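You operate a simulated robot arm through the tools that you are given. There is no shell and no other tool. Be economical: measure what you need, move in short steps, check, and stop when the job is done.

Carry out the task below with a simulated two-armed robot. There is one attempt and no reset: what you move stays moved.

Task
Hold the grey vibration meter on the packing table top steady with one hand and press the grey vibration meter key to switch it on with the other.

Only the result counts: the job must be done as asked and must still hold three seconds after the hand-in. Knocking over, shifting, dropping, spilling or breaking anything else fails it.

Robot
Two 7-joint arms with two-finger parallel grippers on one trunk, on a base that drives. Base frame: it is fixed to the floor where the robot stands at the start and does not move with it; the origin is under the middle of the robot, x ahead of it, y to its left, z up; the surface under the hand at the start is at about z = 800. Units: mm, degrees, N and s.
The left shoulder is at the start at [42, 101, 1136], the right one opposite. With the tool pointing down near the work surface each hand reaches from about 180 to 520 mm from the robot's upright axis, wherever it stands, measured 20 degrees to its own side. Places, roughly: grey vibration meter key [500, -200, 800]. Payload 2.4 kg a hand.
Tool frame (each hand has its own): the origin (TCP) lies between the finger pads and is the grasp point; the fingertips stand 24 mm ahead of it; z points along the fingers, y is the line along which they close. Largest opening 68 mm; finger width 17, thickness 10; the body of the gripper, 40 by 70 mm, starts 41 mm behind the TCP.
Orientation is that of the tool frame in the base frame, as a unit quaternion [w, x, y, z]. With the fingers straight down and closing along the base's y, the tool's x points along the base's -x, its y along +y and its z along -z.

Tools
- The arms move only by the tool drive_tool. It takes "left_plan", "right_plan" or both (then of equal length, played together; a hand with none holds still); each is a list of rows, each an object of numbers (a shift or turn left out is 0, a gripper value left out holds the last): "x", "y", "z": the shift along the base's x, y, z in mm; "wx", "wy", "wz": the turn, a rotation vector about the base's x, y, z in rad; "claw": the gripper command, from -1 (fully open) to 1 (shut), values between in proportion. In form: [{"x": .., "y": .., "z": .., "wx": .., "wy": .., "wz": .., "claw": ..}, ...]. A call has 1 to 10 rows; each row shifts and turns the commanded pose from where the row before left it. Rows are played at 5 a second. More than 50 mm and 8.6 degrees between two rows, or a gripper value outside its range, and nothing of the call is played. A pose out of reach is approached as far as the arm can. The call stops where the force on the tool passes 40 N (or 10 N more than at its start, if that is more) or the arm is blocked; 0.2 s more then pass. The fingers move at their own pace (about 72 mm/s each) and stop on an object; they squeeze with about 23 N. The grip force told is the motor's: it shows also when the fingers shut on nothing. Time passes only in rows, and 0.2 s behind the last, so rows that do not move let the fingers close. It gives the time, the measured TCP pose, the force on the tool (base axes), the opening and the grip force at its end, in the units of the frame above (readings bear some noise), with the torque about the TCP (base axes, N m) and any sound that the robot's microphone picked up.
- Cameras (640 x 400 px; columns grow to the right, rows downward): "scene" is now at [127.3, -22, 1299.6]; the picture's right is [-0.25, -0.97, 0.00], its down [-0.49, 0.13, -0.86] and it looks along [0.84, -0.21, -0.51] (base axes); focal length 267 px, centre (320, 200). "left" rides on the left gripper at [84, -11, -75] in its tool frame; the picture's right is [0.13, 0.99, 0.00], its down [-0.60, 0.08, -0.79] and it looks along [-0.79, 0.10, 0.61] (tool axes); focal length 251 px, centre (320, 200). "right" rides on the right gripper at [84, 11, -75] in its tool frame; the picture's right is [-0.13, 0.99, 0.00], its down [-0.60, -0.08, -0.79] and it looks along [-0.79, -0.10, 0.61] (tool axes); focal length 251 px, centre (320, 200). There is no depth. A picture from a camera that has moved, and an enlarged one, comes with that camera's place and axes in the base frame and with its lens.
- capture(camera): a new picture of that camera. The clock stands still meanwhile.
- raise_lower(by): slides the trunk up (or, below 0, down) by that many mm; the arms and the scene camera ride with it, the base frame stays. It gives what a move gives, with no picture.
- steer(legs): drives the robot by 1 to 6 legs, each [ahead, left, turn to the left] in mm, mm and degrees, along the robot's own axes; the way and the turn of a leg run together, so that a leg with both is an arc; at most 1500 mm and 180 degrees a leg. The arms and the cameras ride along, it lands a little off, and it stops where it bumps. It gives what a move gives.
- pan_tilt(pan, tilt): turns the head with the scene camera to pan (to the left, within 86 degrees either way) and tilt (down, from -29 to 69), counted from straight ahead of the robot. It gives what a move gives.
- close_up(camera, box): a new picture of the part [left, top, right, bottom] of that camera's present view, enlarged. The clock stands still meanwhile.
- close_job(): hands the job in; it is judged then, once.

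Work in short steps. Places have to be worked out from the pictures, the camera data and where the tool is seen: move nearer, look again, correct. Check each grasp and each placing, and mend what went wrong. You have 120 turns and 108 pictures in all, those below and enlarged ones among them. Open the grippers and draw the arms clear of the work before you hand the job in, unless the task says otherwise; then end with one line.

The tools are called after "Request:" by a JSON object that holds its "name" and its "arguments". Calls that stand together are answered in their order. drive_tool: Moves the arms, as the interface text tells. Its arguments: {"type":"object","properties":{"left_plan":{"type":"array","items":{"type":"object","properties":{"x":{"type":"number"},"y":{"type":"number"},"z":{"type":"number"},"wx":{"type":"number"},"wy":{"type":"number"},"wz":{"type":"number"},"claw":{"type":"number"}}}},"right_plan":{"type":"array","items":{"type":"object","properties":{"x":{"type":"number"},"y":{"type":"number"},"z":{"type":"number"},"wx":{"type":"number"},"wy":{"type":"number"},"wz":{"type":"number"},"claw":{"type":"number"}}}}},"required":[]} The other tools are called the same way: raise_lower (by) slides the trunk up or down; steer (legs) drives the base; pan_tilt (pan, tilt) turns the head that bears the scene camera; capture (camera) takes a picture; close_up (camera, box) takes an enlarged picture of a part of a camera's view; close_job () hands the job in.

At the start:

```text
t: 0.0
left_ee_pos: [225.7, 4.9, 1115.8]
left_ee_rot: [0.0, 0.0, 1.0, 0.001]
left_contact_force: [-1.0, -0.2, 0.1]
left_wrist_torque: [0.02, 0.02, -0.01]
left_finger_gap: 68.0
left_finger_force: 0.1
right_ee_pos: [289.3, -241.3, 1168.0]
right_ee_rot: [0.0, 0.0, 1.0, -0.001]
right_contact_force: [0.2, 0.1, -0.2]
right_wrist_torque: [0.01, 0.01, 0.02]
right_finger_gap: 68.3
right_finger_force: 0.1
trunk travel left (down, up): [-350.0, 500.0]
robot x, y, heading: [-2.4, 2.4, 0.1]
head pan, tilt: [-14.3, 30.4]
```

scene: 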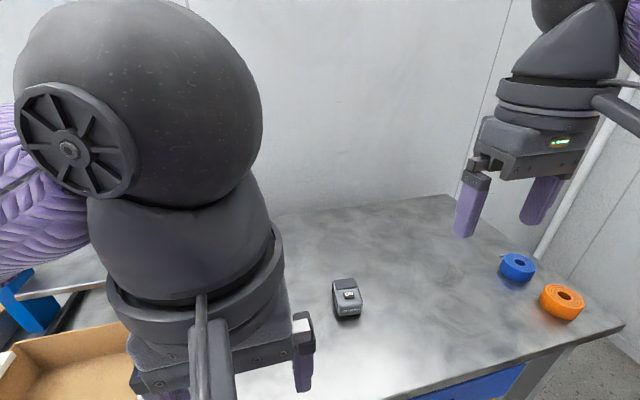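
right: 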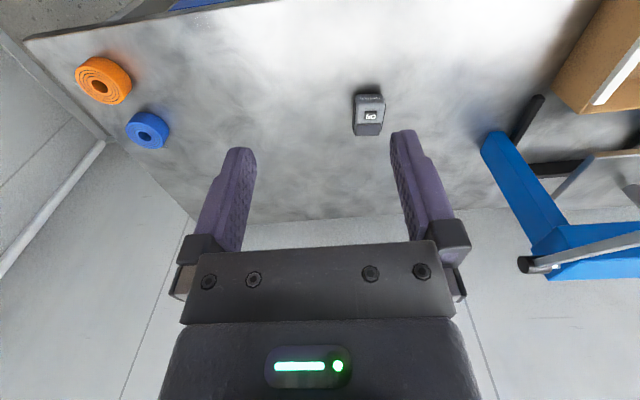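
left: 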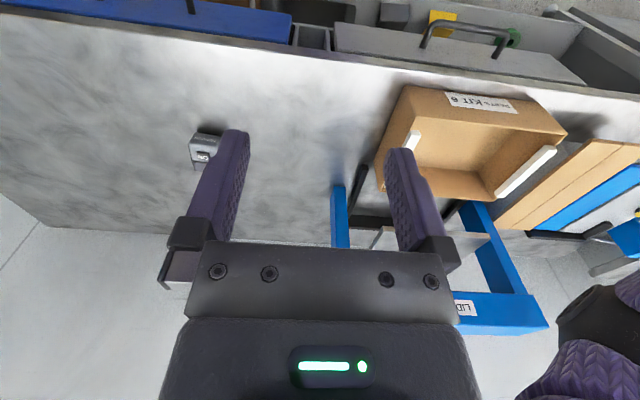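

The meter appears around [500, -175, 800] in the scene view. I'll enlarge it to see its shape and key.

Request:
{"name": "close_up", "arguments": {"camera": "scene", "box": [300, 260, 396, 320]}}

Request:
{"name": "close_up", "arguments": {"camera": "right", "box": [330, 80, 410, 150]}}

Request:
{"name": "close_up", "arguments": {"camera": "left", "box": [160, 110, 260, 180]}}

```text
6.67 times, centred on (348, 290) of scene
camera zoom: at [127.3, -22.0, 1299.6], right [-0.25, -0.97, 0.0], down [-0.49, 0.13, -0.86], along [0.84, -0.21, -0.51], focal length 1782 px, centre (133, -400)
```

zoom: 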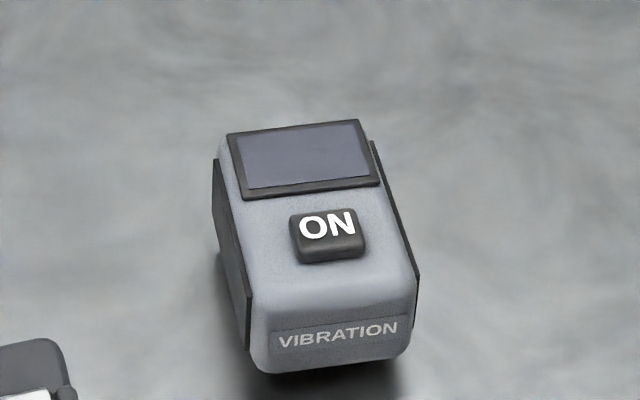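

```text
5.71 times, centred on (370, 115) of right
camera zoom: at [206.7, -230.6, 1243.8], right [0.13, 0.99, 0.0], down [0.6, -0.08, 0.79], along [0.79, -0.1, -0.61], focal length 1437 px, centre (34, 686)
```

zoom: 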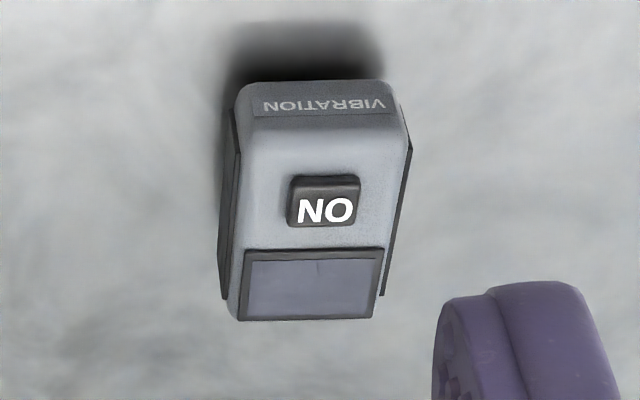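

```text
5.71 times, centred on (210, 145) of left
camera zoom: at [141.4, -5.3, 1191.4], right [-0.13, 0.99, 0.0], down [0.6, 0.08, 0.79], along [0.79, 0.1, -0.61], focal length 1437 px, centre (949, 514)
```

zoom: 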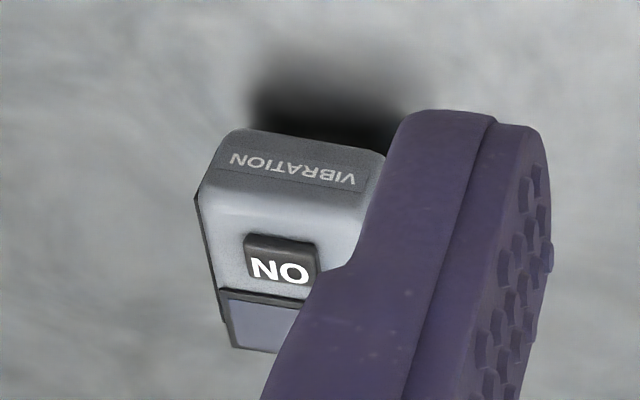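

From two views the key top is near [485, -173, 845], and the body is about 50 mm wide across y. The table's near edge is at x≈300. I'll shift the base right so both hands can reach the meter, and a little ahead.

Request:
{"name": "steer", "arguments": {"legs": [[0, -170, 0], [50, 0, 0]]}}

```text
t: 2.0
left_ee_pos: [253.1, -164.3, 1117.1]
left_ee_rot: [0.003, -0.004, 1.0, 0.001]
left_contact_force: [-0.1, -0.4, 0.1]
left_wrist_torque: [0.01, 0.01, 0.04]
left_finger_gap: 67.9
left_finger_force: 0.1
right_ee_pos: [317.6, -410.9, 1171.7]
right_ee_rot: [0.004, -0.005, 1.0, 0.001]
right_contact_force: [0.4, 0.4, 0.0]
right_wrist_torque: [-0.02, 0.01, -0.02]
right_finger_gap: 68.0
right_finger_force: 0.0
trunk travel left (down, up): [-350.0, 500.0]
robot x, y, heading: [32.1, -170.2, 0.4]
head pan, tilt: [-14.3, 30.4]
stopped in leg 2: the robot was blocked; the commanded pose is now the measured one
```

The base bumped at x=32, probably on the table front. I'll back off slightly, turn the head to the work and look for anything that shifted.

Request:
{"name": "steer", "arguments": {"legs": [[-10, 0, 0]]}}

Request:
{"name": "pan_tilt", "arguments": {"pan": 0, "tilt": 45}}

Request:
{"name": "capture", "arguments": {"camera": "scene"}}

Request:
{"name": "capture", "arguments": {"camera": "right"}}

Request:
{"name": "capture", "arguments": {"camera": "left"}}

```text
t: 2.8
left_ee_pos: [251.3, -162.6, 1114.2]
left_ee_rot: [0.0, -0.004, 1.0, 0.001]
left_contact_force: [1.7, 0.6, -0.3]
left_wrist_torque: [-0.04, 0.01, 0.01]
left_finger_gap: 68.0
left_finger_force: 0.0
right_ee_pos: [314.9, -409.6, 1170.0]
right_ee_rot: [0.0, -0.004, 1.0, 0.0]
right_contact_force: [-0.1, 0.4, -0.7]
right_wrist_torque: [-0.01, 0.01, -0.02]
right_finger_gap: 67.9
right_finger_force: 0.0
trunk travel left (down, up): [-350.0, 500.0]
robot x, y, heading: [25.5, -169.5, 0.4]
head pan, tilt: [-14.3, 30.4]
```

```text
t: 3.5
left_ee_pos: [250.9, -163.9, 1115.9]
left_ee_rot: [0.001, -0.003, 1.0, 0.001]
left_contact_force: [-0.2, 0.2, -0.5]
left_wrist_torque: [0.04, -0.02, 0.04]
left_finger_gap: 67.7
left_finger_force: 0.0
right_ee_pos: [316.6, -409.4, 1168.3]
right_ee_rot: [0.001, -0.003, 1.0, 0.0]
right_contact_force: [0.1, 0.4, 0.6]
right_wrist_torque: [0.01, -0.01, 0.0]
right_finger_gap: 67.8
right_finger_force: 0.1
trunk travel left (down, up): [-350.0, 500.0]
robot x, y, heading: [24.7, -171.3, 0.5]
head pan, tilt: [0.0, 45.0]
```

```text
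101 pictures are left
camera scene: at [146.2, -169.2, 1278.0], right [0.01, -1.0, 0.0], down [-0.71, 0.0, -0.71], along [0.71, 0.0, -0.71], focal length 267 px, centre (320, 200)
```

scene: 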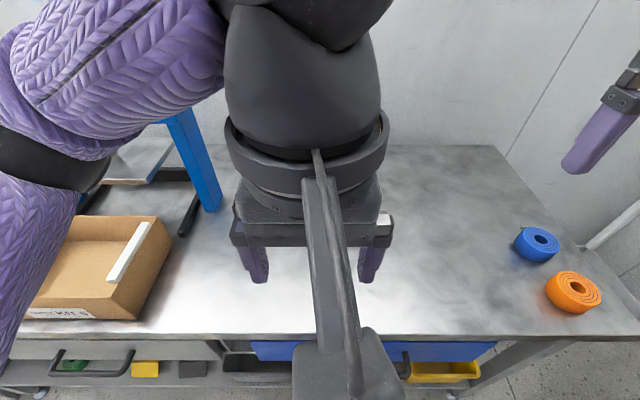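

```text
100 pictures are left
camera right: at [233.1, -399.5, 1244.0], right [0.12, 0.99, 0.0], down [0.6, -0.07, 0.79], along [0.79, -0.1, -0.61], focal length 251 px, centre (320, 200)
```

right: 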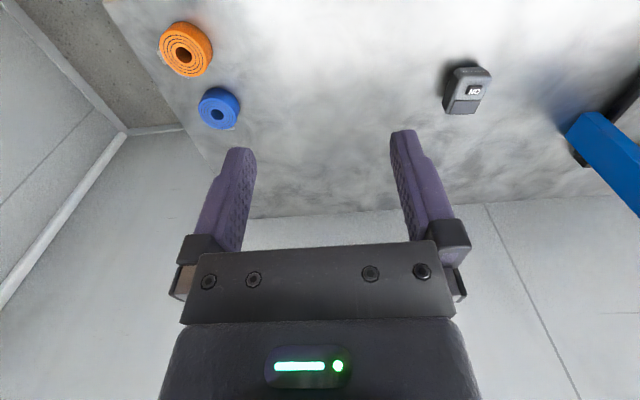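

```text
99 pictures are left
camera left: at [166.7, -174.6, 1191.5], right [-0.14, 0.99, 0.0], down [0.6, 0.08, 0.79], along [0.79, 0.11, -0.61], focal length 251 px, centre (320, 200)
```

left: 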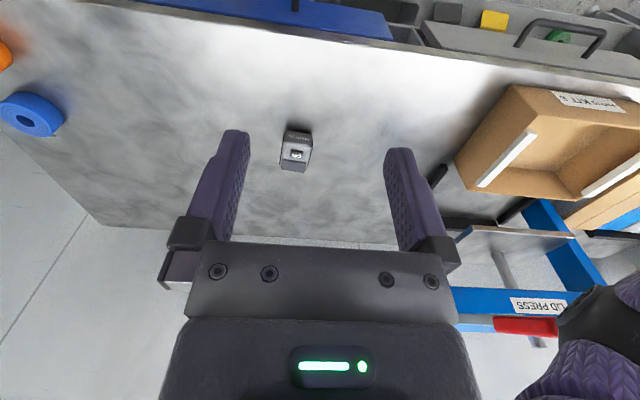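

Nothing on the table looks disturbed. I'll enlarge the meter in both hand cameras to triangulate its corners.

Request:
{"name": "close_up", "arguments": {"camera": "left", "box": [256, 120, 336, 170]}}

Request:
{"name": "close_up", "arguments": {"camera": "right", "box": [424, 60, 504, 110]}}

```text
8.00 times, centred on (296, 145) of left
camera zoom: at [166.7, -174.6, 1191.5], right [-0.14, 0.99, 0.0], down [0.6, 0.08, 0.79], along [0.79, 0.11, -0.61], focal length 2012 px, centre (512, 640)
```

zoom: 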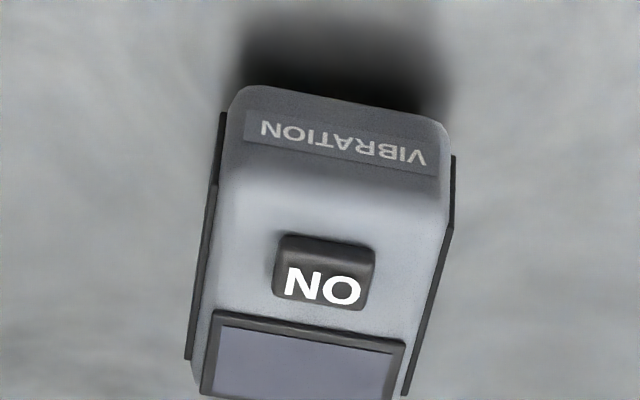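

```text
8.00 times, centred on (464, 85) of right
camera zoom: at [233.1, -399.5, 1244.0], right [0.12, 0.99, 0.0], down [0.6, -0.07, 0.79], along [0.79, -0.1, -0.61], focal length 2012 px, centre (-832, 1120)
```

zoom: 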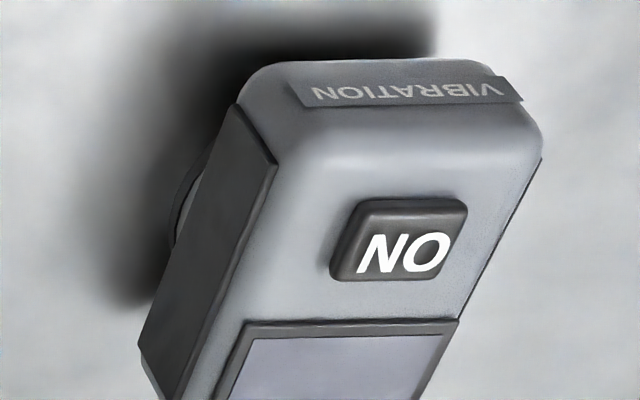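

The meter sits square to the base axes: key centre ≈[488, -173, 842], side panels at y≈-198 and -146, z≈803–830, front face at x≈457. The left hand will grip the sides, pitched 35° from the near side to leave the key free, and the right hand will press leaning in from the right. First the left hand goes to a pre-grasp.

Request:
{"name": "drive_tool", "arguments": {"left_plan": [{"x": 28, "y": -1.5, "z": -36, "wy": -0.102, "claw": -1}, {"x": 28, "y": -1.5, "z": -36, "wy": -0.102}, {"x": 28, "y": -1.5, "z": -36, "wy": -0.102}, {"x": 28, "y": -1.5, "z": -36, "wy": -0.102}, {"x": 28, "y": -1.5, "z": -36, "wy": -0.102}, {"x": 28, "y": -1.5, "z": -36, "wy": -0.102}, {}]}}

Request:
{"name": "capture", "arguments": {"camera": "left"}}

Request:
{"name": "capture", "arguments": {"camera": "scene"}}

Request:
{"name": "capture", "arguments": {"camera": "right"}}

```text
t: 5.1
left_ee_pos: [420.7, -170.5, 898.2]
left_ee_rot: [0.3, -0.002, 0.954, -0.001]
left_contact_force: [-0.9, -0.4, -0.3]
left_wrist_torque: [0.02, -0.01, -0.03]
left_finger_gap: 68.1
left_finger_force: 0.0
right_ee_pos: [316.8, -408.2, 1168.2]
right_ee_rot: [0.0, -0.003, 1.0, 0.0]
right_contact_force: [0.5, -0.3, -0.1]
right_wrist_torque: [-0.02, 0.0, -0.02]
right_finger_gap: 68.2
right_finger_force: 0.1
trunk travel left (down, up): [-350.0, 500.0]
robot x, y, heading: [27.6, -166.3, 0.3]
head pan, tilt: [0.0, 45.0]
```

```text
96 pictures are left
camera left: at [309.4, -181.8, 912.6], right [-0.11, 0.99, -0.08], down [0.04, 0.08, 1.0], along [0.99, 0.11, -0.05], focal length 251 px, centre (320, 200)
```

left: 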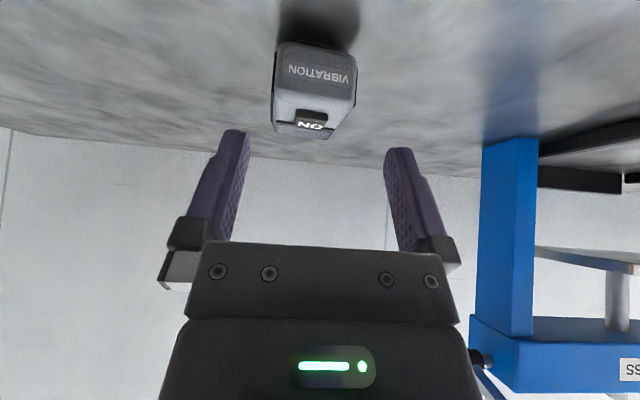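

```text
95 pictures are left
camera scene: at [148.5, -167.7, 1277.7], right [0.01, -1.0, 0.0], down [-0.71, 0.0, -0.71], along [0.71, 0.0, -0.71], focal length 267 px, centre (320, 200)
```

scene: 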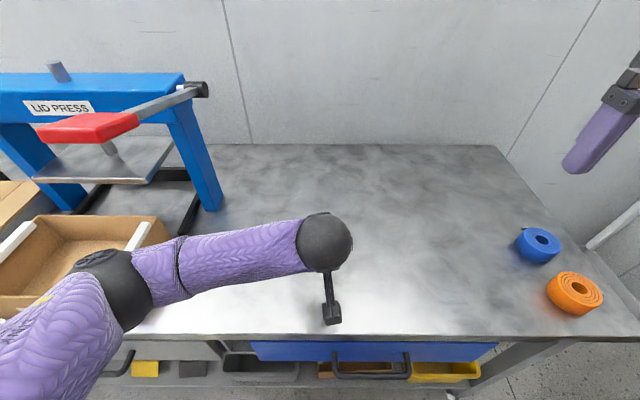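

```text
94 pictures are left
camera right: at [235.4, -398.0, 1243.9], right [0.12, 0.99, 0.0], down [0.6, -0.07, 0.79], along [0.79, -0.1, -0.61], focal length 251 px, centre (320, 200)
```

right: 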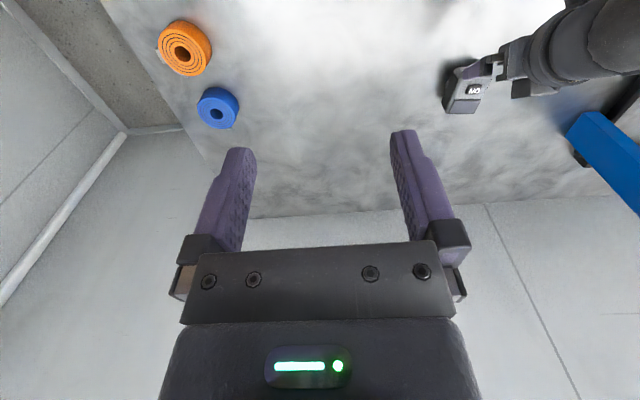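

The left hand is aligned to within about 2 mm in y. Its elbow hangs low near the cardboard box, so I'll raise the trunk 60 mm to gain clearance.

Request:
{"name": "raise_lower", "arguments": {"by": 60}}

Request:
{"name": "drive_tool", "arguments": {"left_plan": [{"y": -1.3, "z": -30}, {"y": -1.2, "z": -30}, {}]}}

Request:
{"name": "capture", "arguments": {"camera": "left"}}

Request:
{"name": "capture", "arguments": {"camera": "scene"}}

```text
t: 6.1
left_ee_pos: [420.9, -169.8, 957.8]
left_ee_rot: [0.3, -0.004, 0.954, -0.001]
left_contact_force: [-0.1, -0.5, 0.8]
left_wrist_torque: [0.0, 0.03, -0.02]
left_finger_gap: 68.1
left_finger_force: 0.0
right_ee_pos: [317.7, -408.5, 1227.7]
right_ee_rot: [0.0, -0.004, 1.0, 0.0]
right_contact_force: [0.5, 0.3, 0.8]
right_wrist_torque: [0.0, 0.0, -0.03]
right_finger_gap: 67.9
right_finger_force: 0.2
trunk travel left (down, up): [-410.0, 440.0]
robot x, y, heading: [26.2, -170.7, 0.4]
head pan, tilt: [0.0, 45.0]
```

```text
t: 6.9
left_ee_pos: [420.9, -174.0, 897.8]
left_ee_rot: [0.299, -0.003, 0.954, 0.0]
left_contact_force: [-0.5, -0.8, 0.0]
left_wrist_torque: [0.02, -0.03, -0.01]
left_finger_gap: 67.8
left_finger_force: 0.2
right_ee_pos: [317.7, -408.3, 1228.3]
right_ee_rot: [0.0, -0.004, 1.0, -0.001]
right_contact_force: [-0.9, 0.1, 0.3]
right_wrist_torque: [-0.03, -0.01, -0.01]
right_finger_gap: 67.9
right_finger_force: 0.1
trunk travel left (down, up): [-410.0, 440.0]
robot x, y, heading: [29.4, -169.4, 0.3]
head pan, tilt: [0.0, 45.0]
```

```text
93 pictures are left
camera left: at [307.8, -184.7, 913.3], right [-0.11, 0.99, -0.08], down [0.04, 0.08, 1.0], along [0.99, 0.11, -0.05], focal length 251 px, centre (320, 200)
```

left: 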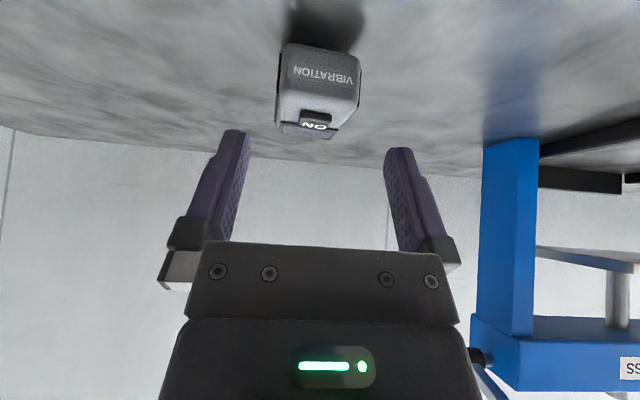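

```text
92 pictures are left
camera scene: at [139.2, -167.8, 1338.2], right [0.01, -1.0, 0.0], down [-0.71, 0.0, -0.71], along [0.71, 0.0, -0.71], focal length 267 px, centre (320, 200)
```

scene: 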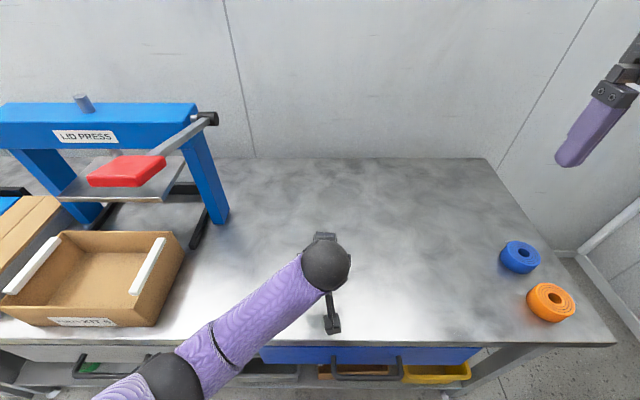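

The elbow now clears the box. I'll advance part of the way along the finger direction and check the straddle.

Request:
{"name": "drive_tool", "arguments": {"left_plan": [{"x": 10, "z": -14}, {"x": 10, "z": -14}, {}]}}

Request:
{"name": "capture", "arguments": {"camera": "left"}}

Request:
{"name": "capture", "arguments": {"camera": "right"}}

```text
t: 7.7
left_ee_pos: [440.0, -174.8, 870.8]
left_ee_rot: [0.3, -0.003, 0.954, -0.002]
left_contact_force: [0.2, 0.3, -0.4]
left_wrist_torque: [0.02, -0.01, -0.01]
left_finger_gap: 67.9
left_finger_force: 0.0
right_ee_pos: [318.2, -407.4, 1229.6]
right_ee_rot: [0.0, -0.003, 1.0, 0.0]
right_contact_force: [0.2, -0.9, -0.2]
right_wrist_torque: [0.01, 0.0, -0.03]
right_finger_gap: 68.2
right_finger_force: 0.0
trunk travel left (down, up): [-410.0, 440.0]
robot x, y, heading: [27.4, -168.3, 0.3]
head pan, tilt: [0.0, 45.0]
```

```text
91 pictures are left
camera left: at [327.9, -185.0, 885.1], right [-0.11, 0.99, -0.08], down [0.04, 0.08, 1.0], along [0.99, 0.11, -0.05], focal length 251 px, centre (320, 200)
```

left: 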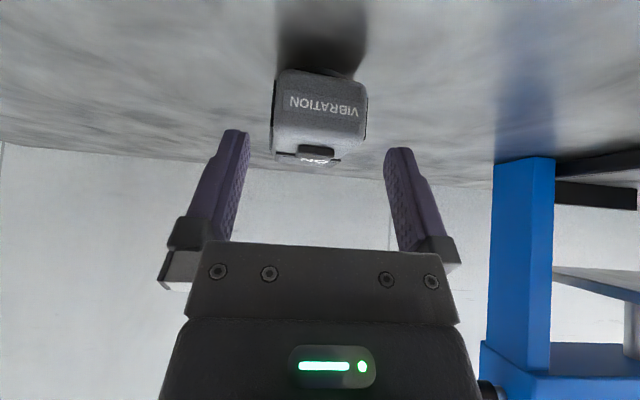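

```text
90 pictures are left
camera right: at [235.2, -398.1, 1303.9], right [0.12, 0.99, 0.0], down [0.6, -0.07, 0.79], along [0.79, -0.1, -0.61], focal length 251 px, centre (320, 200)
```

right: 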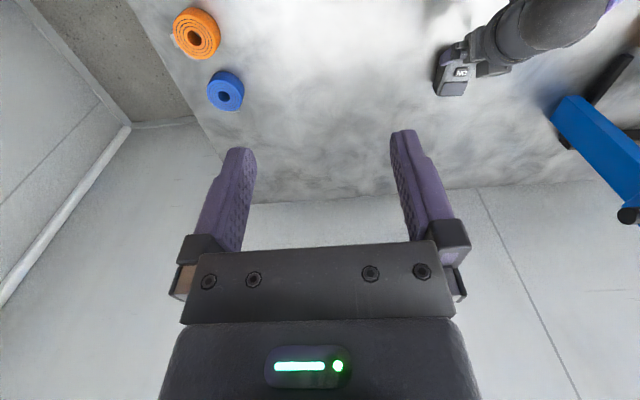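

The meter sits centred between the fingers. I'll finish the advance with the grip still open.

Request:
{"name": "drive_tool", "arguments": {"left_plan": [{"x": 8, "z": -13}, {"x": 8, "z": -13}, {"x": 8, "z": -13}, {}]}}

Request:
{"name": "capture", "arguments": {"camera": "left"}}

Request:
{"name": "close_up", "arguments": {"camera": "right", "box": [400, 30, 528, 110]}}

```text
t: 8.7
left_ee_pos: [465.2, -174.0, 830.5]
left_ee_rot: [0.3, -0.003, 0.954, -0.001]
left_contact_force: [-0.2, -0.1, 0.0]
left_wrist_torque: [0.0, -0.05, 0.0]
left_finger_gap: 68.2
left_finger_force: 0.1
right_ee_pos: [318.6, -408.2, 1228.4]
right_ee_rot: [0.001, -0.004, 1.0, 0.0]
right_contact_force: [0.6, -0.7, -0.3]
right_wrist_torque: [-0.01, 0.0, 0.01]
right_finger_gap: 68.1
right_finger_force: 0.0
trunk travel left (down, up): [-410.0, 440.0]
robot x, y, heading: [27.7, -169.0, 0.4]
head pan, tilt: [0.0, 45.0]
```

```text
89 pictures are left
camera left: at [352.4, -184.4, 845.6], right [-0.11, 0.99, -0.08], down [0.04, 0.08, 1.0], along [0.99, 0.11, -0.05], focal length 251 px, centre (320, 200)
```

left: 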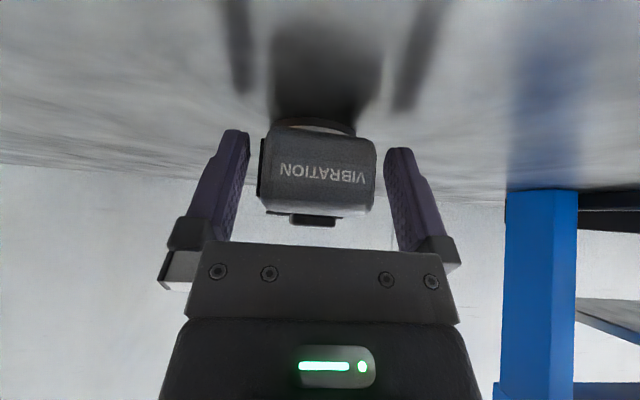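

```text
5.00 times, centred on (464, 70) of right
camera zoom: at [235.2, -398.1, 1303.9], right [0.12, 0.99, 0.0], down [0.6, -0.07, 0.79], along [0.79, -0.1, -0.61], focal length 1257 px, centre (-400, 850)
```

zoom: 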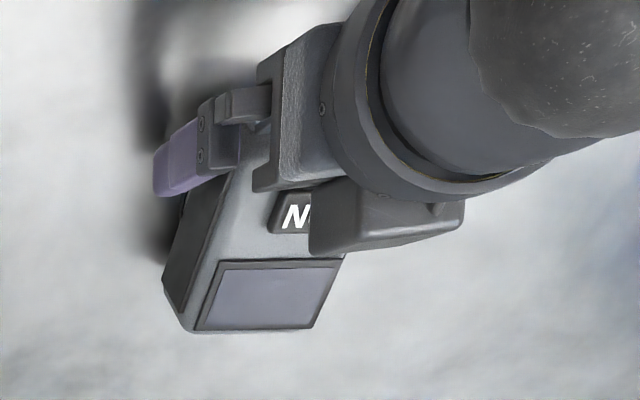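

The fingers straddle both side panels, and the meter stands on a round foot. I'll close the left gripper and watch that the meter stays put.

Request:
{"name": "drive_tool", "arguments": {"left_plan": [{"claw": 0.0}, {"claw": 0.4}, {"claw": 1}, {}, {}]}}

Request:
{"name": "capture", "arguments": {"camera": "left"}}

Request:
{"name": "close_up", "arguments": {"camera": "right", "box": [400, 30, 528, 110]}}

Request:
{"name": "close_up", "arguments": {"camera": "scene", "box": [240, 200, 400, 300]}}

```text
t: 9.9
left_ee_pos: [464.0, -172.8, 830.7]
left_ee_rot: [0.3, -0.004, 0.954, 0.0]
left_contact_force: [0.3, -2.1, -0.3]
left_wrist_torque: [-0.12, 0.01, -0.1]
left_finger_gap: 54.3
left_finger_force: 22.8
right_ee_pos: [316.9, -408.8, 1228.8]
right_ee_rot: [0.0, -0.003, 1.0, -0.001]
right_contact_force: [-0.5, 0.9, 0.7]
right_wrist_torque: [0.01, 0.04, 0.01]
right_finger_gap: 68.0
right_finger_force: 0.1
trunk travel left (down, up): [-410.0, 440.0]
robot x, y, heading: [25.9, -166.9, 0.3]
head pan, tilt: [0.0, 45.0]
```

```text
87 pictures are left
camera left: at [352.3, -184.7, 845.8], right [-0.11, 0.99, -0.08], down [0.04, 0.08, 1.0], along [0.99, 0.11, -0.05], focal length 251 px, centre (320, 200)
```

left: 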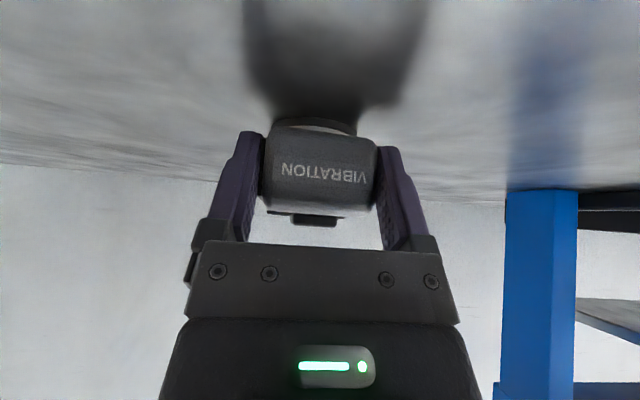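

```text
5.00 times, centred on (464, 70) of right
camera zoom: at [235.2, -398.3, 1303.8], right [0.12, 0.99, 0.0], down [0.6, -0.07, 0.79], along [0.79, -0.1, -0.61], focal length 1257 px, centre (-400, 850)
```

zoom: 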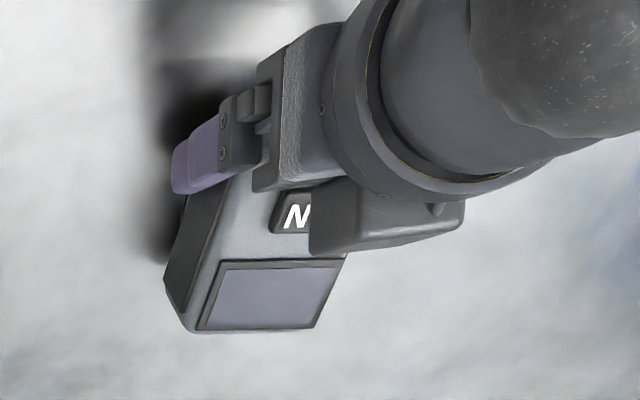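

```text
4.00 times, centred on (320, 250) of scene
camera zoom: at [139.2, -168.0, 1338.2], right [0.01, -1.0, 0.0], down [-0.71, 0.0, -0.71], along [0.71, 0.0, -0.71], focal length 1069 px, centre (320, 0)
```

zoom: 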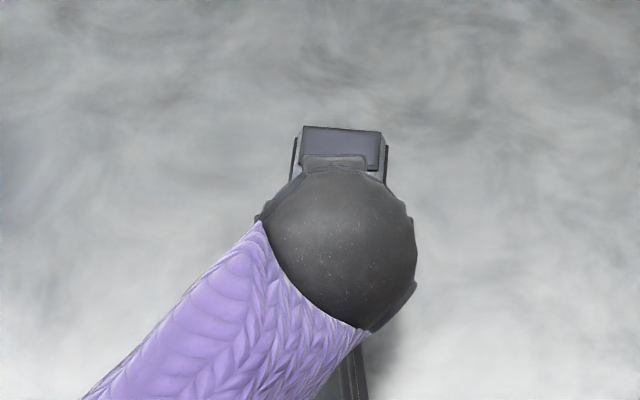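

The grip is firm: gap 54 mm at 22.8 N, and the meter hasn't moved. Now the right hand: close the fingers and turn it about z so its camera points right, away from the left hand.

Request:
{"name": "drive_tool", "arguments": {"right_plan": [{"wz": 0.143, "x": 10, "z": -10, "claw": 1}, {"wz": 0.143, "x": 10, "z": -10}, {"wz": 0.143, "x": 10, "z": -10}, {"wz": 0.143, "x": 10, "z": -10}, {"wz": 0.143, "x": 10, "z": -10}, {"wz": 0.143, "x": 10, "z": -10}, {"wz": 0.143, "x": 10, "z": -10}, {"wz": 0.143, "x": 10, "z": -10}, {"wz": 0.143, "x": 10, "z": -10}, {"wz": 0.143, "x": 10, "z": -10}]}}

Request:
{"name": "drive_tool", "arguments": {"right_plan": [{"wz": 0.141, "z": -20}, {"wx": 0.131, "z": -20, "x": 5}, {"wx": 0.131, "z": -20, "x": 5}, {"wx": 0.131, "z": -20, "x": 5}, {"wx": 0.131, "z": -20, "x": 5}, {"wx": 0.131, "z": -20, "x": 5}, {"wx": 0.13, "z": -20, "x": 5}, {}]}}

Request:
{"name": "capture", "arguments": {"camera": "scene"}}

Request:
{"name": "capture", "arguments": {"camera": "right"}}

```text
t: 11.1
left_ee_pos: [464.0, -172.6, 830.9]
left_ee_rot: [0.299, -0.003, 0.954, 0.0]
left_contact_force: [0.3, -0.1, 1.1]
left_wrist_torque: [-0.1, -0.01, -0.06]
left_finger_gap: 54.2
left_finger_force: 22.4
right_ee_pos: [365.5, -406.8, 1181.1]
right_ee_rot: [0.003, -0.325, 0.946, 0.002]
right_contact_force: [0.5, 3.5, -3.7]
right_wrist_torque: [-0.06, -0.23, -0.24]
right_finger_gap: 0.1
right_finger_force: 23.1
trunk travel left (down, up): [-410.0, 440.0]
robot x, y, heading: [29.0, -169.3, 0.6]
head pan, tilt: [0.0, 45.0]
stopped in row 5 (right hand): the force on the tool passed its limit at 72 N (the readings are from after the stop); the commanded pose is now the measured one
```

```text
t: 11.4
left_ee_pos: [464.8, -174.1, 830.6]
left_ee_rot: [0.3, -0.002, 0.954, 0.0]
left_contact_force: [-1.2, -0.1, 2.2]
left_wrist_torque: [-0.12, -0.07, -0.05]
left_finger_gap: 53.8
left_finger_force: 23.1
right_ee_pos: [365.7, -406.4, 1175.2]
right_ee_rot: [0.007, -0.344, 0.939, 0.003]
right_contact_force: [7.6, 4.0, -6.8]
right_wrist_torque: [0.14, -0.03, 0.15]
right_finger_gap: 0.3
right_finger_force: 23.1
trunk travel left (down, up): [-410.0, 440.0]
robot x, y, heading: [29.1, -169.9, 0.8]
head pan, tilt: [0.0, 45.0]
stopped in row 1 (right hand): the force on the tool passed its limit at 55 N (the readings are from after the stop); the commanded pose is now the measured one
```

```text
84 pictures are left
camera scene: at [139.0, -167.7, 1338.2], right [0.01, -1.0, 0.0], down [-0.71, 0.0, -0.71], along [0.71, 0.0, -0.71], focal length 267 px, centre (320, 200)
```

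scene: 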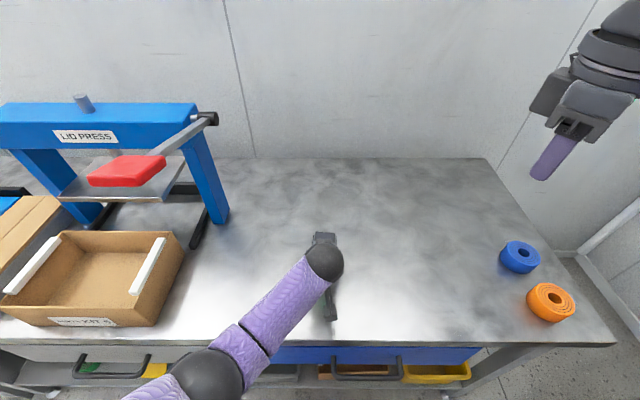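

```text
83 pictures are left
camera right: at [295.7, -453.9, 1249.2], right [-0.54, 0.84, 0.0], down [0.5, 0.32, 0.8], along [0.67, 0.44, -0.6], focal length 251 px, centre (320, 200)
```

right: 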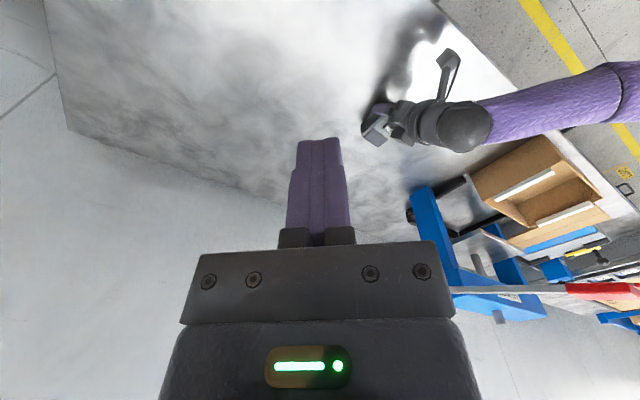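

The right hand was stopped in free air, probably by its camera bracket touching its own forearm, since the wrist is above the elbow up here. I'll look toward it before moving.

Request:
{"name": "pan_tilt", "arguments": {"pan": -35, "tilt": 25}}

Request:
{"name": "capture", "arguments": {"camera": "scene"}}

```text
t: 12.4
left_ee_pos: [463.6, -172.7, 832.1]
left_ee_rot: [0.3, -0.003, 0.954, -0.001]
left_contact_force: [-1.4, 0.1, 1.6]
left_wrist_torque: [-0.11, -0.07, -0.05]
left_finger_gap: 53.6
left_finger_force: 23.6
right_ee_pos: [366.7, -406.8, 1174.5]
right_ee_rot: [0.007, -0.343, 0.939, 0.003]
right_contact_force: [6.0, 10.2, -7.7]
right_wrist_torque: [-0.37, -0.14, -0.53]
right_finger_gap: 0.0
right_finger_force: 23.1
trunk travel left (down, up): [-410.0, 440.0]
robot x, y, heading: [27.5, -167.7, 0.3]
head pan, tilt: [-35.0, 25.0]
```

```text
82 pictures are left
camera scene: at [133.4, -220.6, 1368.7], right [-0.57, -0.82, 0.0], down [-0.35, 0.24, -0.91], along [0.75, -0.51, -0.42], focal length 267 px, centre (320, 200)
```

scene: 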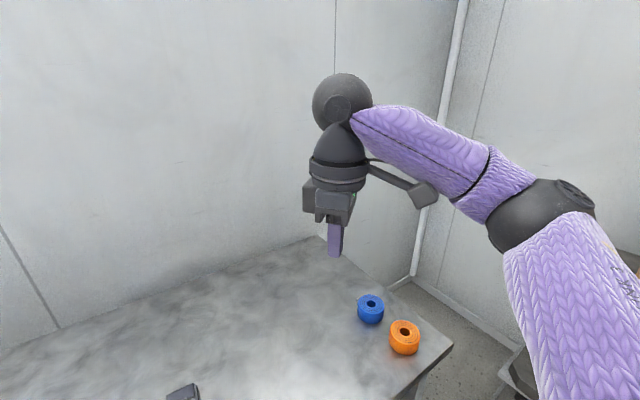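

Confirmed: the camera bracket rests on its own forearm. I'll turn back a little to free it, then descend in the open right-hand area, where the forearm will slope upward.

Request:
{"name": "drive_tool", "arguments": {"right_plan": [{"wz": -0.12}, {"wz": -0.12, "wx": 0.0}, {"x": 12, "z": -28}, {"x": 12, "z": -28}, {"x": 12, "z": -28}, {"x": 12, "z": -28}, {"x": 12, "z": -28}, {"x": 12, "z": -28}, {}]}}

Request:
{"name": "capture", "arguments": {"camera": "scene"}}

```text
t: 14.4
left_ee_pos: [464.8, -172.7, 830.6]
left_ee_rot: [0.3, -0.003, 0.954, 0.0]
left_contact_force: [-3.1, -1.0, 0.7]
left_wrist_torque: [-0.1, 0.03, -0.09]
left_finger_gap: 53.7
left_finger_force: 23.1
right_ee_pos: [437.9, -406.4, 1007.4]
right_ee_rot: [0.007, -0.229, 0.973, 0.003]
right_contact_force: [-0.6, -0.3, 0.0]
right_wrist_torque: [0.0, -0.01, 0.0]
right_finger_gap: 0.0
right_finger_force: 23.0
trunk travel left (down, up): [-410.0, 440.0]
robot x, y, heading: [23.6, -170.9, 0.4]
head pan, tilt: [-35.0, 25.0]
```

```text
81 pictures are left
camera scene: at [133.2, -220.8, 1368.8], right [-0.57, -0.82, 0.0], down [-0.35, 0.24, -0.91], along [0.75, -0.52, -0.42], focal length 267 px, centre (320, 200)
```

scene: 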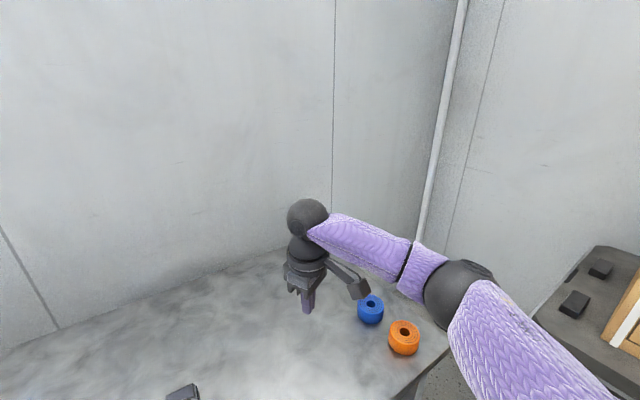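

The arm is free now, at about 26° of turn. Next I'll lean the hand 45° to its right while moving toward the work, which also opens the angle between camera and forearm.

Request:
{"name": "drive_tool", "arguments": {"right_plan": [{"wx": 0.131, "x": 8, "y": 16, "z": -5}, {"wx": 0.131, "x": 8, "y": 16, "z": -5}, {"wx": 0.131, "x": 8, "y": 16, "z": -5}, {"wx": 0.131, "x": 8, "y": 16, "z": -5}, {"wx": 0.131, "x": 8, "y": 16, "z": -5}, {"wx": 0.13, "x": 8, "y": 16, "z": -5}, {}]}}

Request:
{"name": "drive_tool", "arguments": {"right_plan": [{"wy": -0.1, "wz": 0.1}, {"wy": -0.1, "wz": 0.1}, {"wy": -0.1, "wz": 0.1}, {"wy": -0.1, "wz": 0.1}, {}]}}

Request:
{"name": "capture", "arguments": {"camera": "scene"}}

Request:
{"name": "capture", "arguments": {"camera": "right"}}

```text
t: 16.0
left_ee_pos: [463.9, -172.2, 830.9]
left_ee_rot: [0.3, -0.003, 0.954, -0.001]
left_contact_force: [-2.8, -2.2, 0.8]
left_wrist_torque: [-0.13, -0.01, -0.15]
left_finger_gap: 53.9
left_finger_force: 23.0
right_ee_pos: [484.5, -309.0, 976.9]
right_ee_rot: [0.093, -0.208, 0.898, 0.377]
right_contact_force: [-0.3, 0.4, -0.2]
right_wrist_torque: [0.01, 0.02, -0.05]
right_finger_gap: 0.1
right_finger_force: 23.2
trunk travel left (down, up): [-410.0, 440.0]
robot x, y, heading: [26.7, -169.6, 0.4]
head pan, tilt: [-35.0, 25.0]
```

```text
t: 17.2
left_ee_pos: [464.4, -173.6, 832.2]
left_ee_rot: [0.3, -0.003, 0.954, -0.001]
left_contact_force: [-2.9, -1.3, 1.3]
left_wrist_torque: [-0.18, -0.05, -0.14]
left_finger_gap: 53.4
left_finger_force: 22.6
right_ee_pos: [486.1, -309.9, 977.2]
right_ee_rot: [0.193, -0.453, 0.802, 0.337]
right_contact_force: [-0.9, 0.2, -0.2]
right_wrist_torque: [-0.04, -0.02, -0.01]
right_finger_gap: 0.1
right_finger_force: 23.3
trunk travel left (down, up): [-410.0, 440.0]
robot x, y, heading: [24.4, -167.9, 0.2]
head pan, tilt: [-35.0, 25.0]
```

```text
80 pictures are left
camera scene: at [133.3, -220.8, 1368.8], right [-0.57, -0.82, 0.0], down [-0.35, 0.24, -0.91], along [0.75, -0.52, -0.42], focal length 267 px, centre (320, 200)
```

scene: 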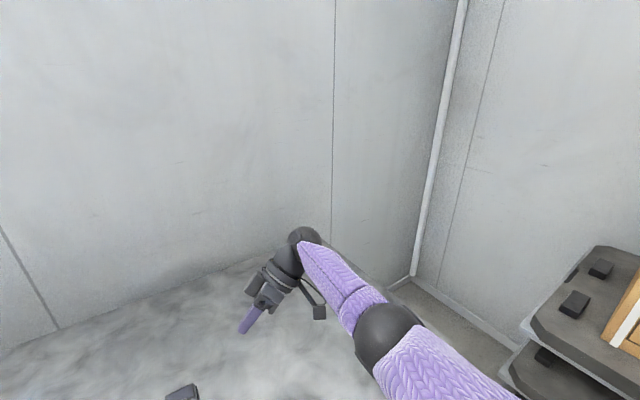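

```text
79 pictures are left
camera right: at [434.1, -411.2, 981.7], right [-0.78, 0.44, 0.44], down [0.37, -0.24, 0.9], along [0.5, 0.87, 0.02], focal length 251 px, centre (320, 200)
```

right: 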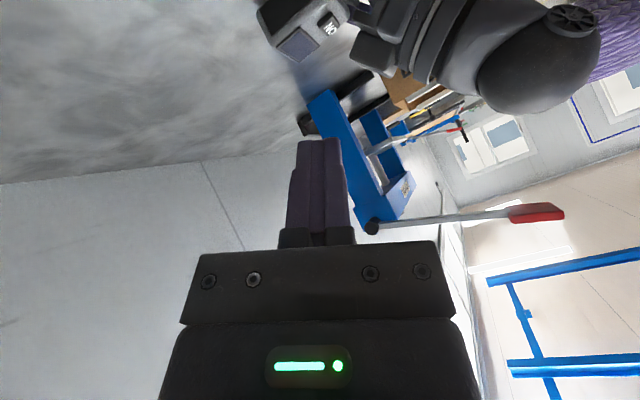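

Both moves completed freely: the hand leans 45° and the camera is turned about 59° away. I'll zoom in on the key and left hand from the right camera.

Request:
{"name": "close_up", "arguments": {"camera": "right", "box": [240, 0, 480, 150]}}

Request:
{"name": "pan_tilt", "arguments": {"pan": -5, "tilt": 50}}

Request:
{"name": "capture", "arguments": {"camera": "scene"}}

```text
2.67 times, centred on (360, 75) of right
camera zoom: at [434.1, -411.2, 981.7], right [-0.78, 0.44, 0.44], down [0.37, -0.24, 0.9], along [0.5, 0.87, 0.02], focal length 670 px, centre (213, 533)
```

zoom: 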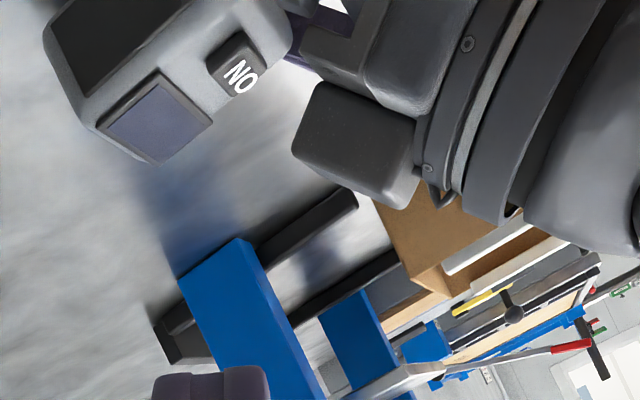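

```text
t: 18.2
left_ee_pos: [464.7, -173.6, 831.0]
left_ee_rot: [0.299, -0.002, 0.954, -0.001]
left_contact_force: [-2.2, -1.9, 0.9]
left_wrist_torque: [-0.16, -0.04, -0.18]
left_finger_gap: 53.4
left_finger_force: 23.0
right_ee_pos: [485.4, -310.8, 976.6]
right_ee_rot: [0.194, -0.452, 0.803, 0.336]
right_contact_force: [-0.1, 0.1, -0.9]
right_wrist_torque: [0.0, -0.02, 0.01]
right_finger_gap: 0.1
right_finger_force: 22.6
trunk travel left (down, up): [-410.0, 440.0]
robot x, y, heading: [32.8, -167.7, 0.4]
head pan, tilt: [-5.0, 50.0]
```

```text
77 pictures are left
camera scene: at [134.3, -174.8, 1331.3], right [-0.08, -1.0, 0.0], down [-0.76, 0.06, -0.64], along [0.64, -0.05, -0.77], focal length 267 px, centre (320, 200)
```

scene: 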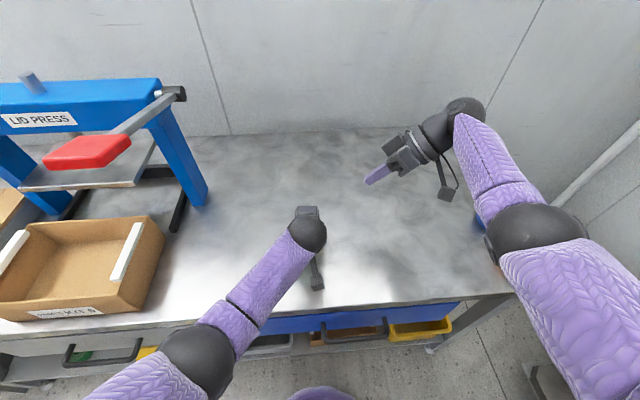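

The left gripper's drive box corner is at about [475, -190, 890], and at this angle the right finger would pass only ~3 mm from it. I'll yaw the right hand another 20° so it comes in more from the far right, and move to a standoff along its finger axis.

Request:
{"name": "drive_tool", "arguments": {"right_plan": [{"wz": 0.117, "x": 7, "y": 10}, {"wz": 0.117, "x": 7, "y": 10}, {"wz": 0.116, "x": 7, "y": 10}, {"y": 14, "z": -17}, {"y": 15, "z": -18}, {"y": 15, "z": -18}, {}]}}

Request:
{"name": "capture", "arguments": {"camera": "right"}}

Request:
{"name": "capture", "arguments": {"camera": "scene"}}

```text
t: 19.8
left_ee_pos: [465.4, -173.4, 830.5]
left_ee_rot: [0.3, -0.004, 0.954, 0.0]
left_contact_force: [0.3, 1.9, 3.4]
left_wrist_torque: [-0.11, -0.18, 0.09]
left_finger_gap: 53.3
left_finger_force: 22.9
right_ee_pos: [455.9, -239.9, 930.3]
right_ee_rot: [0.133, -0.584, 0.712, 0.366]
right_contact_force: [0.4, -1.0, 0.3]
right_wrist_torque: [0.01, 0.01, 0.01]
right_finger_gap: 0.1
right_finger_force: 22.8
right hand out of reach, approached as far as the arm can: row 2, 3, 4, 6
trunk travel left (down, up): [-410.0, 440.0]
robot x, y, heading: [27.3, -167.8, 0.3]
head pan, tilt: [-5.0, 50.0]
```

```text
76 pictures are left
camera right: at [441.3, -352.9, 934.6], right [-0.88, 0.14, 0.44], down [0.43, -0.09, 0.9], along [0.17, 0.99, 0.02], focal length 251 px, centre (320, 200)
```

right: 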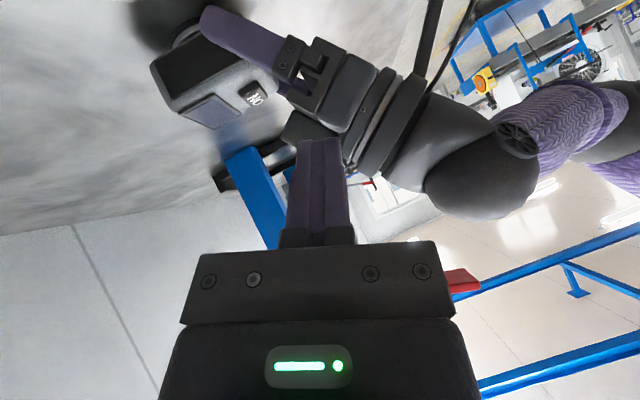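

```text
75 pictures are left
camera scene: at [134.5, -174.1, 1331.3], right [-0.08, -1.0, 0.0], down [-0.76, 0.06, -0.64], along [0.64, -0.05, -0.77], focal length 267 px, centre (320, 200)
```

scene: 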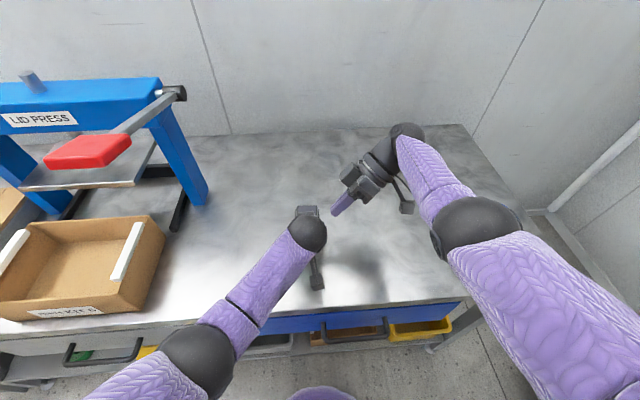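

That yaw put the right hand out of reach at this trunk height, and it drifted toward the left hand. A better plan is to swap roles: the right hand grips, with its elbow in free space, and the left presses from the left with the trunk lower. First I back the right hand away.

Request:
{"name": "drive_tool", "arguments": {"right_plan": [{"x": -10, "y": -30, "z": 12}, {"x": -15, "y": -35, "z": 12}, {"x": -15, "y": -35, "z": 12}, {"x": -15, "y": -30, "z": 12}, {}]}}

Request:
{"name": "drive_tool", "arguments": {"left_plan": [{"claw": 0.2}, {"claw": -1}, {}, {}, {"x": -8, "z": 12}, {"x": -12, "z": 17}, {"x": -12, "z": 17}, {"x": -12, "z": 17}, {"x": -12, "z": 17}, {}]}}

Request:
{"name": "capture", "arguments": {"camera": "left"}}

Request:
{"name": "capture", "arguments": {"camera": "scene"}}

```text
t: 21.0
left_ee_pos: [465.2, -172.8, 832.2]
left_ee_rot: [0.3, -0.002, 0.954, -0.001]
left_contact_force: [-0.6, 2.0, 4.0]
left_wrist_torque: [-0.11, -0.14, 0.05]
left_finger_gap: 53.1
left_finger_force: 22.8
right_ee_pos: [399.0, -371.2, 978.7]
right_ee_rot: [0.131, -0.585, 0.712, 0.366]
right_contact_force: [0.0, 1.0, 0.4]
right_wrist_torque: [0.05, 0.03, -0.01]
right_finger_gap: 0.1
right_finger_force: 23.3
trunk travel left (down, up): [-410.0, 440.0]
robot x, y, heading: [26.2, -171.0, 0.2]
head pan, tilt: [-5.0, 50.0]
```

```text
t: 23.2
left_ee_pos: [408.4, -173.6, 910.6]
left_ee_rot: [0.3, -0.002, 0.954, -0.001]
left_contact_force: [-0.1, -0.8, 0.3]
left_wrist_torque: [0.04, 0.03, 0.0]
left_finger_gap: 68.0
left_finger_force: 0.2
right_ee_pos: [399.9, -371.0, 978.1]
right_ee_rot: [0.131, -0.585, 0.711, 0.367]
right_contact_force: [-1.1, 1.4, -0.1]
right_wrist_torque: [-0.05, 0.0, -0.02]
right_finger_gap: 0.0
right_finger_force: 23.2
trunk travel left (down, up): [-410.0, 440.0]
robot x, y, heading: [28.2, -164.7, 0.1]
head pan, tilt: [-5.0, 50.0]
```

```text
74 pictures are left
camera left: at [296.0, -184.5, 925.6], right [-0.11, 0.99, -0.08], down [0.04, 0.08, 1.0], along [0.99, 0.11, -0.05], focal length 251 px, centre (320, 200)
```

left: 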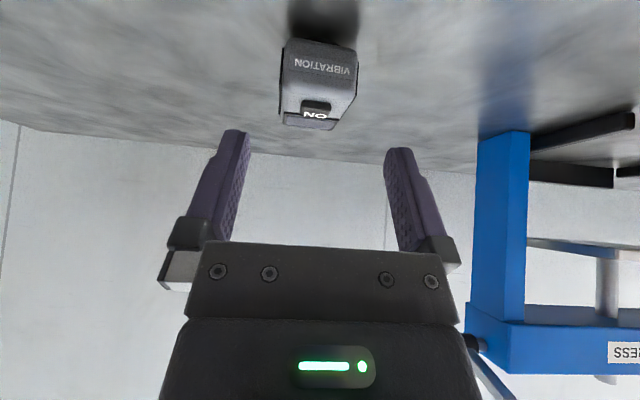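

```text
73 pictures are left
camera scene: at [134.6, -174.5, 1331.3], right [-0.08, -1.0, 0.0], down [-0.76, 0.06, -0.64], along [0.64, -0.05, -0.77], focal length 267 px, centre (320, 200)
```

scene: 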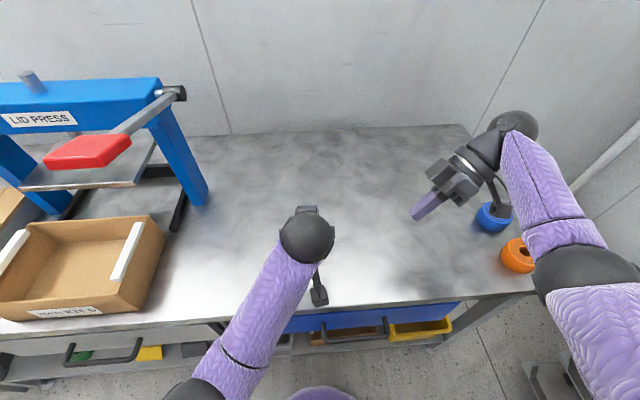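

The meter is released and unmoved. Now I'll unwind both wrists together: the left to vertical, then leaning left for pressing, and the right back toward its gripping orientation.

Request:
{"name": "drive_tool", "arguments": {"left_plan": [{"x": -10, "y": 20, "z": 15, "wy": 0.122}, {"x": -10, "y": 20, "z": 15, "wy": 0.122}, {"x": -10, "y": 20, "z": 15, "wy": 0.122}, {"x": -10, "y": 20, "z": 15, "wy": 0.122}, {"x": -10, "y": 20, "z": 15, "wy": 0.122}, {"x": 20, "y": 7, "wx": -0.131}, {"x": 20, "y": 7, "wx": -0.131}, {"x": 20, "y": 7, "wx": -0.131}, {"x": 20, "y": 7, "wx": -0.131}, {"x": 20, "y": 7, "wx": -0.131}], "right_plan": [{"wz": -0.117}, {"wz": -0.117}, {"wz": -0.116}, {"wy": 0.1, "wz": -0.1}, {"wy": 0.1, "wz": -0.1}, {"wy": 0.1, "wz": -0.1}, {"wy": 0.1, "wz": -0.1}, {"wx": -0.131}, {"wx": -0.131}, {"wx": -0.131}]}}

Request:
{"name": "capture", "arguments": {"camera": "scene"}}

```text
t: 24.1
left_ee_pos: [385.7, -77.2, 943.5]
left_ee_rot: [0.128, -0.029, 0.99, 0.048]
left_contact_force: [0.4, 0.5, 0.1]
left_wrist_torque: [0.0, 0.0, 0.02]
left_finger_gap: 68.0
left_finger_force: 0.0
left hand out of reach, approached as far as the arm can: row 4
right_ee_pos: [400.2, -372.2, 977.2]
right_ee_rot: [0.189, -0.445, 0.807, 0.34]
right_contact_force: [-0.3, -0.2, 0.9]
right_wrist_torque: [0.0, 0.02, -0.01]
right_finger_gap: 0.0
right_finger_force: 23.2
trunk travel left (down, up): [-410.0, 440.0]
robot x, y, heading: [25.8, -171.9, 0.3]
head pan, tilt: [-5.0, 50.0]
stopped in row 4 (left hand): the force on the tool passed its limit at 148 N (the readings are from after the stop); the commanded pose is now the measured one
```

```text
72 pictures are left
camera scene: at [135.1, -173.8, 1331.2], right [-0.08, -1.0, 0.0], down [-0.76, 0.06, -0.64], along [0.64, -0.05, -0.77], focal length 267 px, centre (320, 200)
```

scene: 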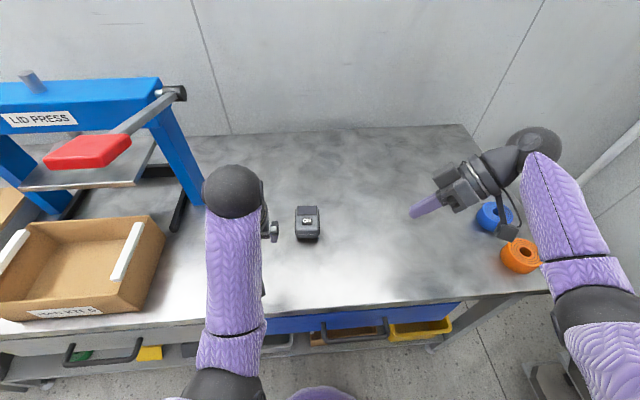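

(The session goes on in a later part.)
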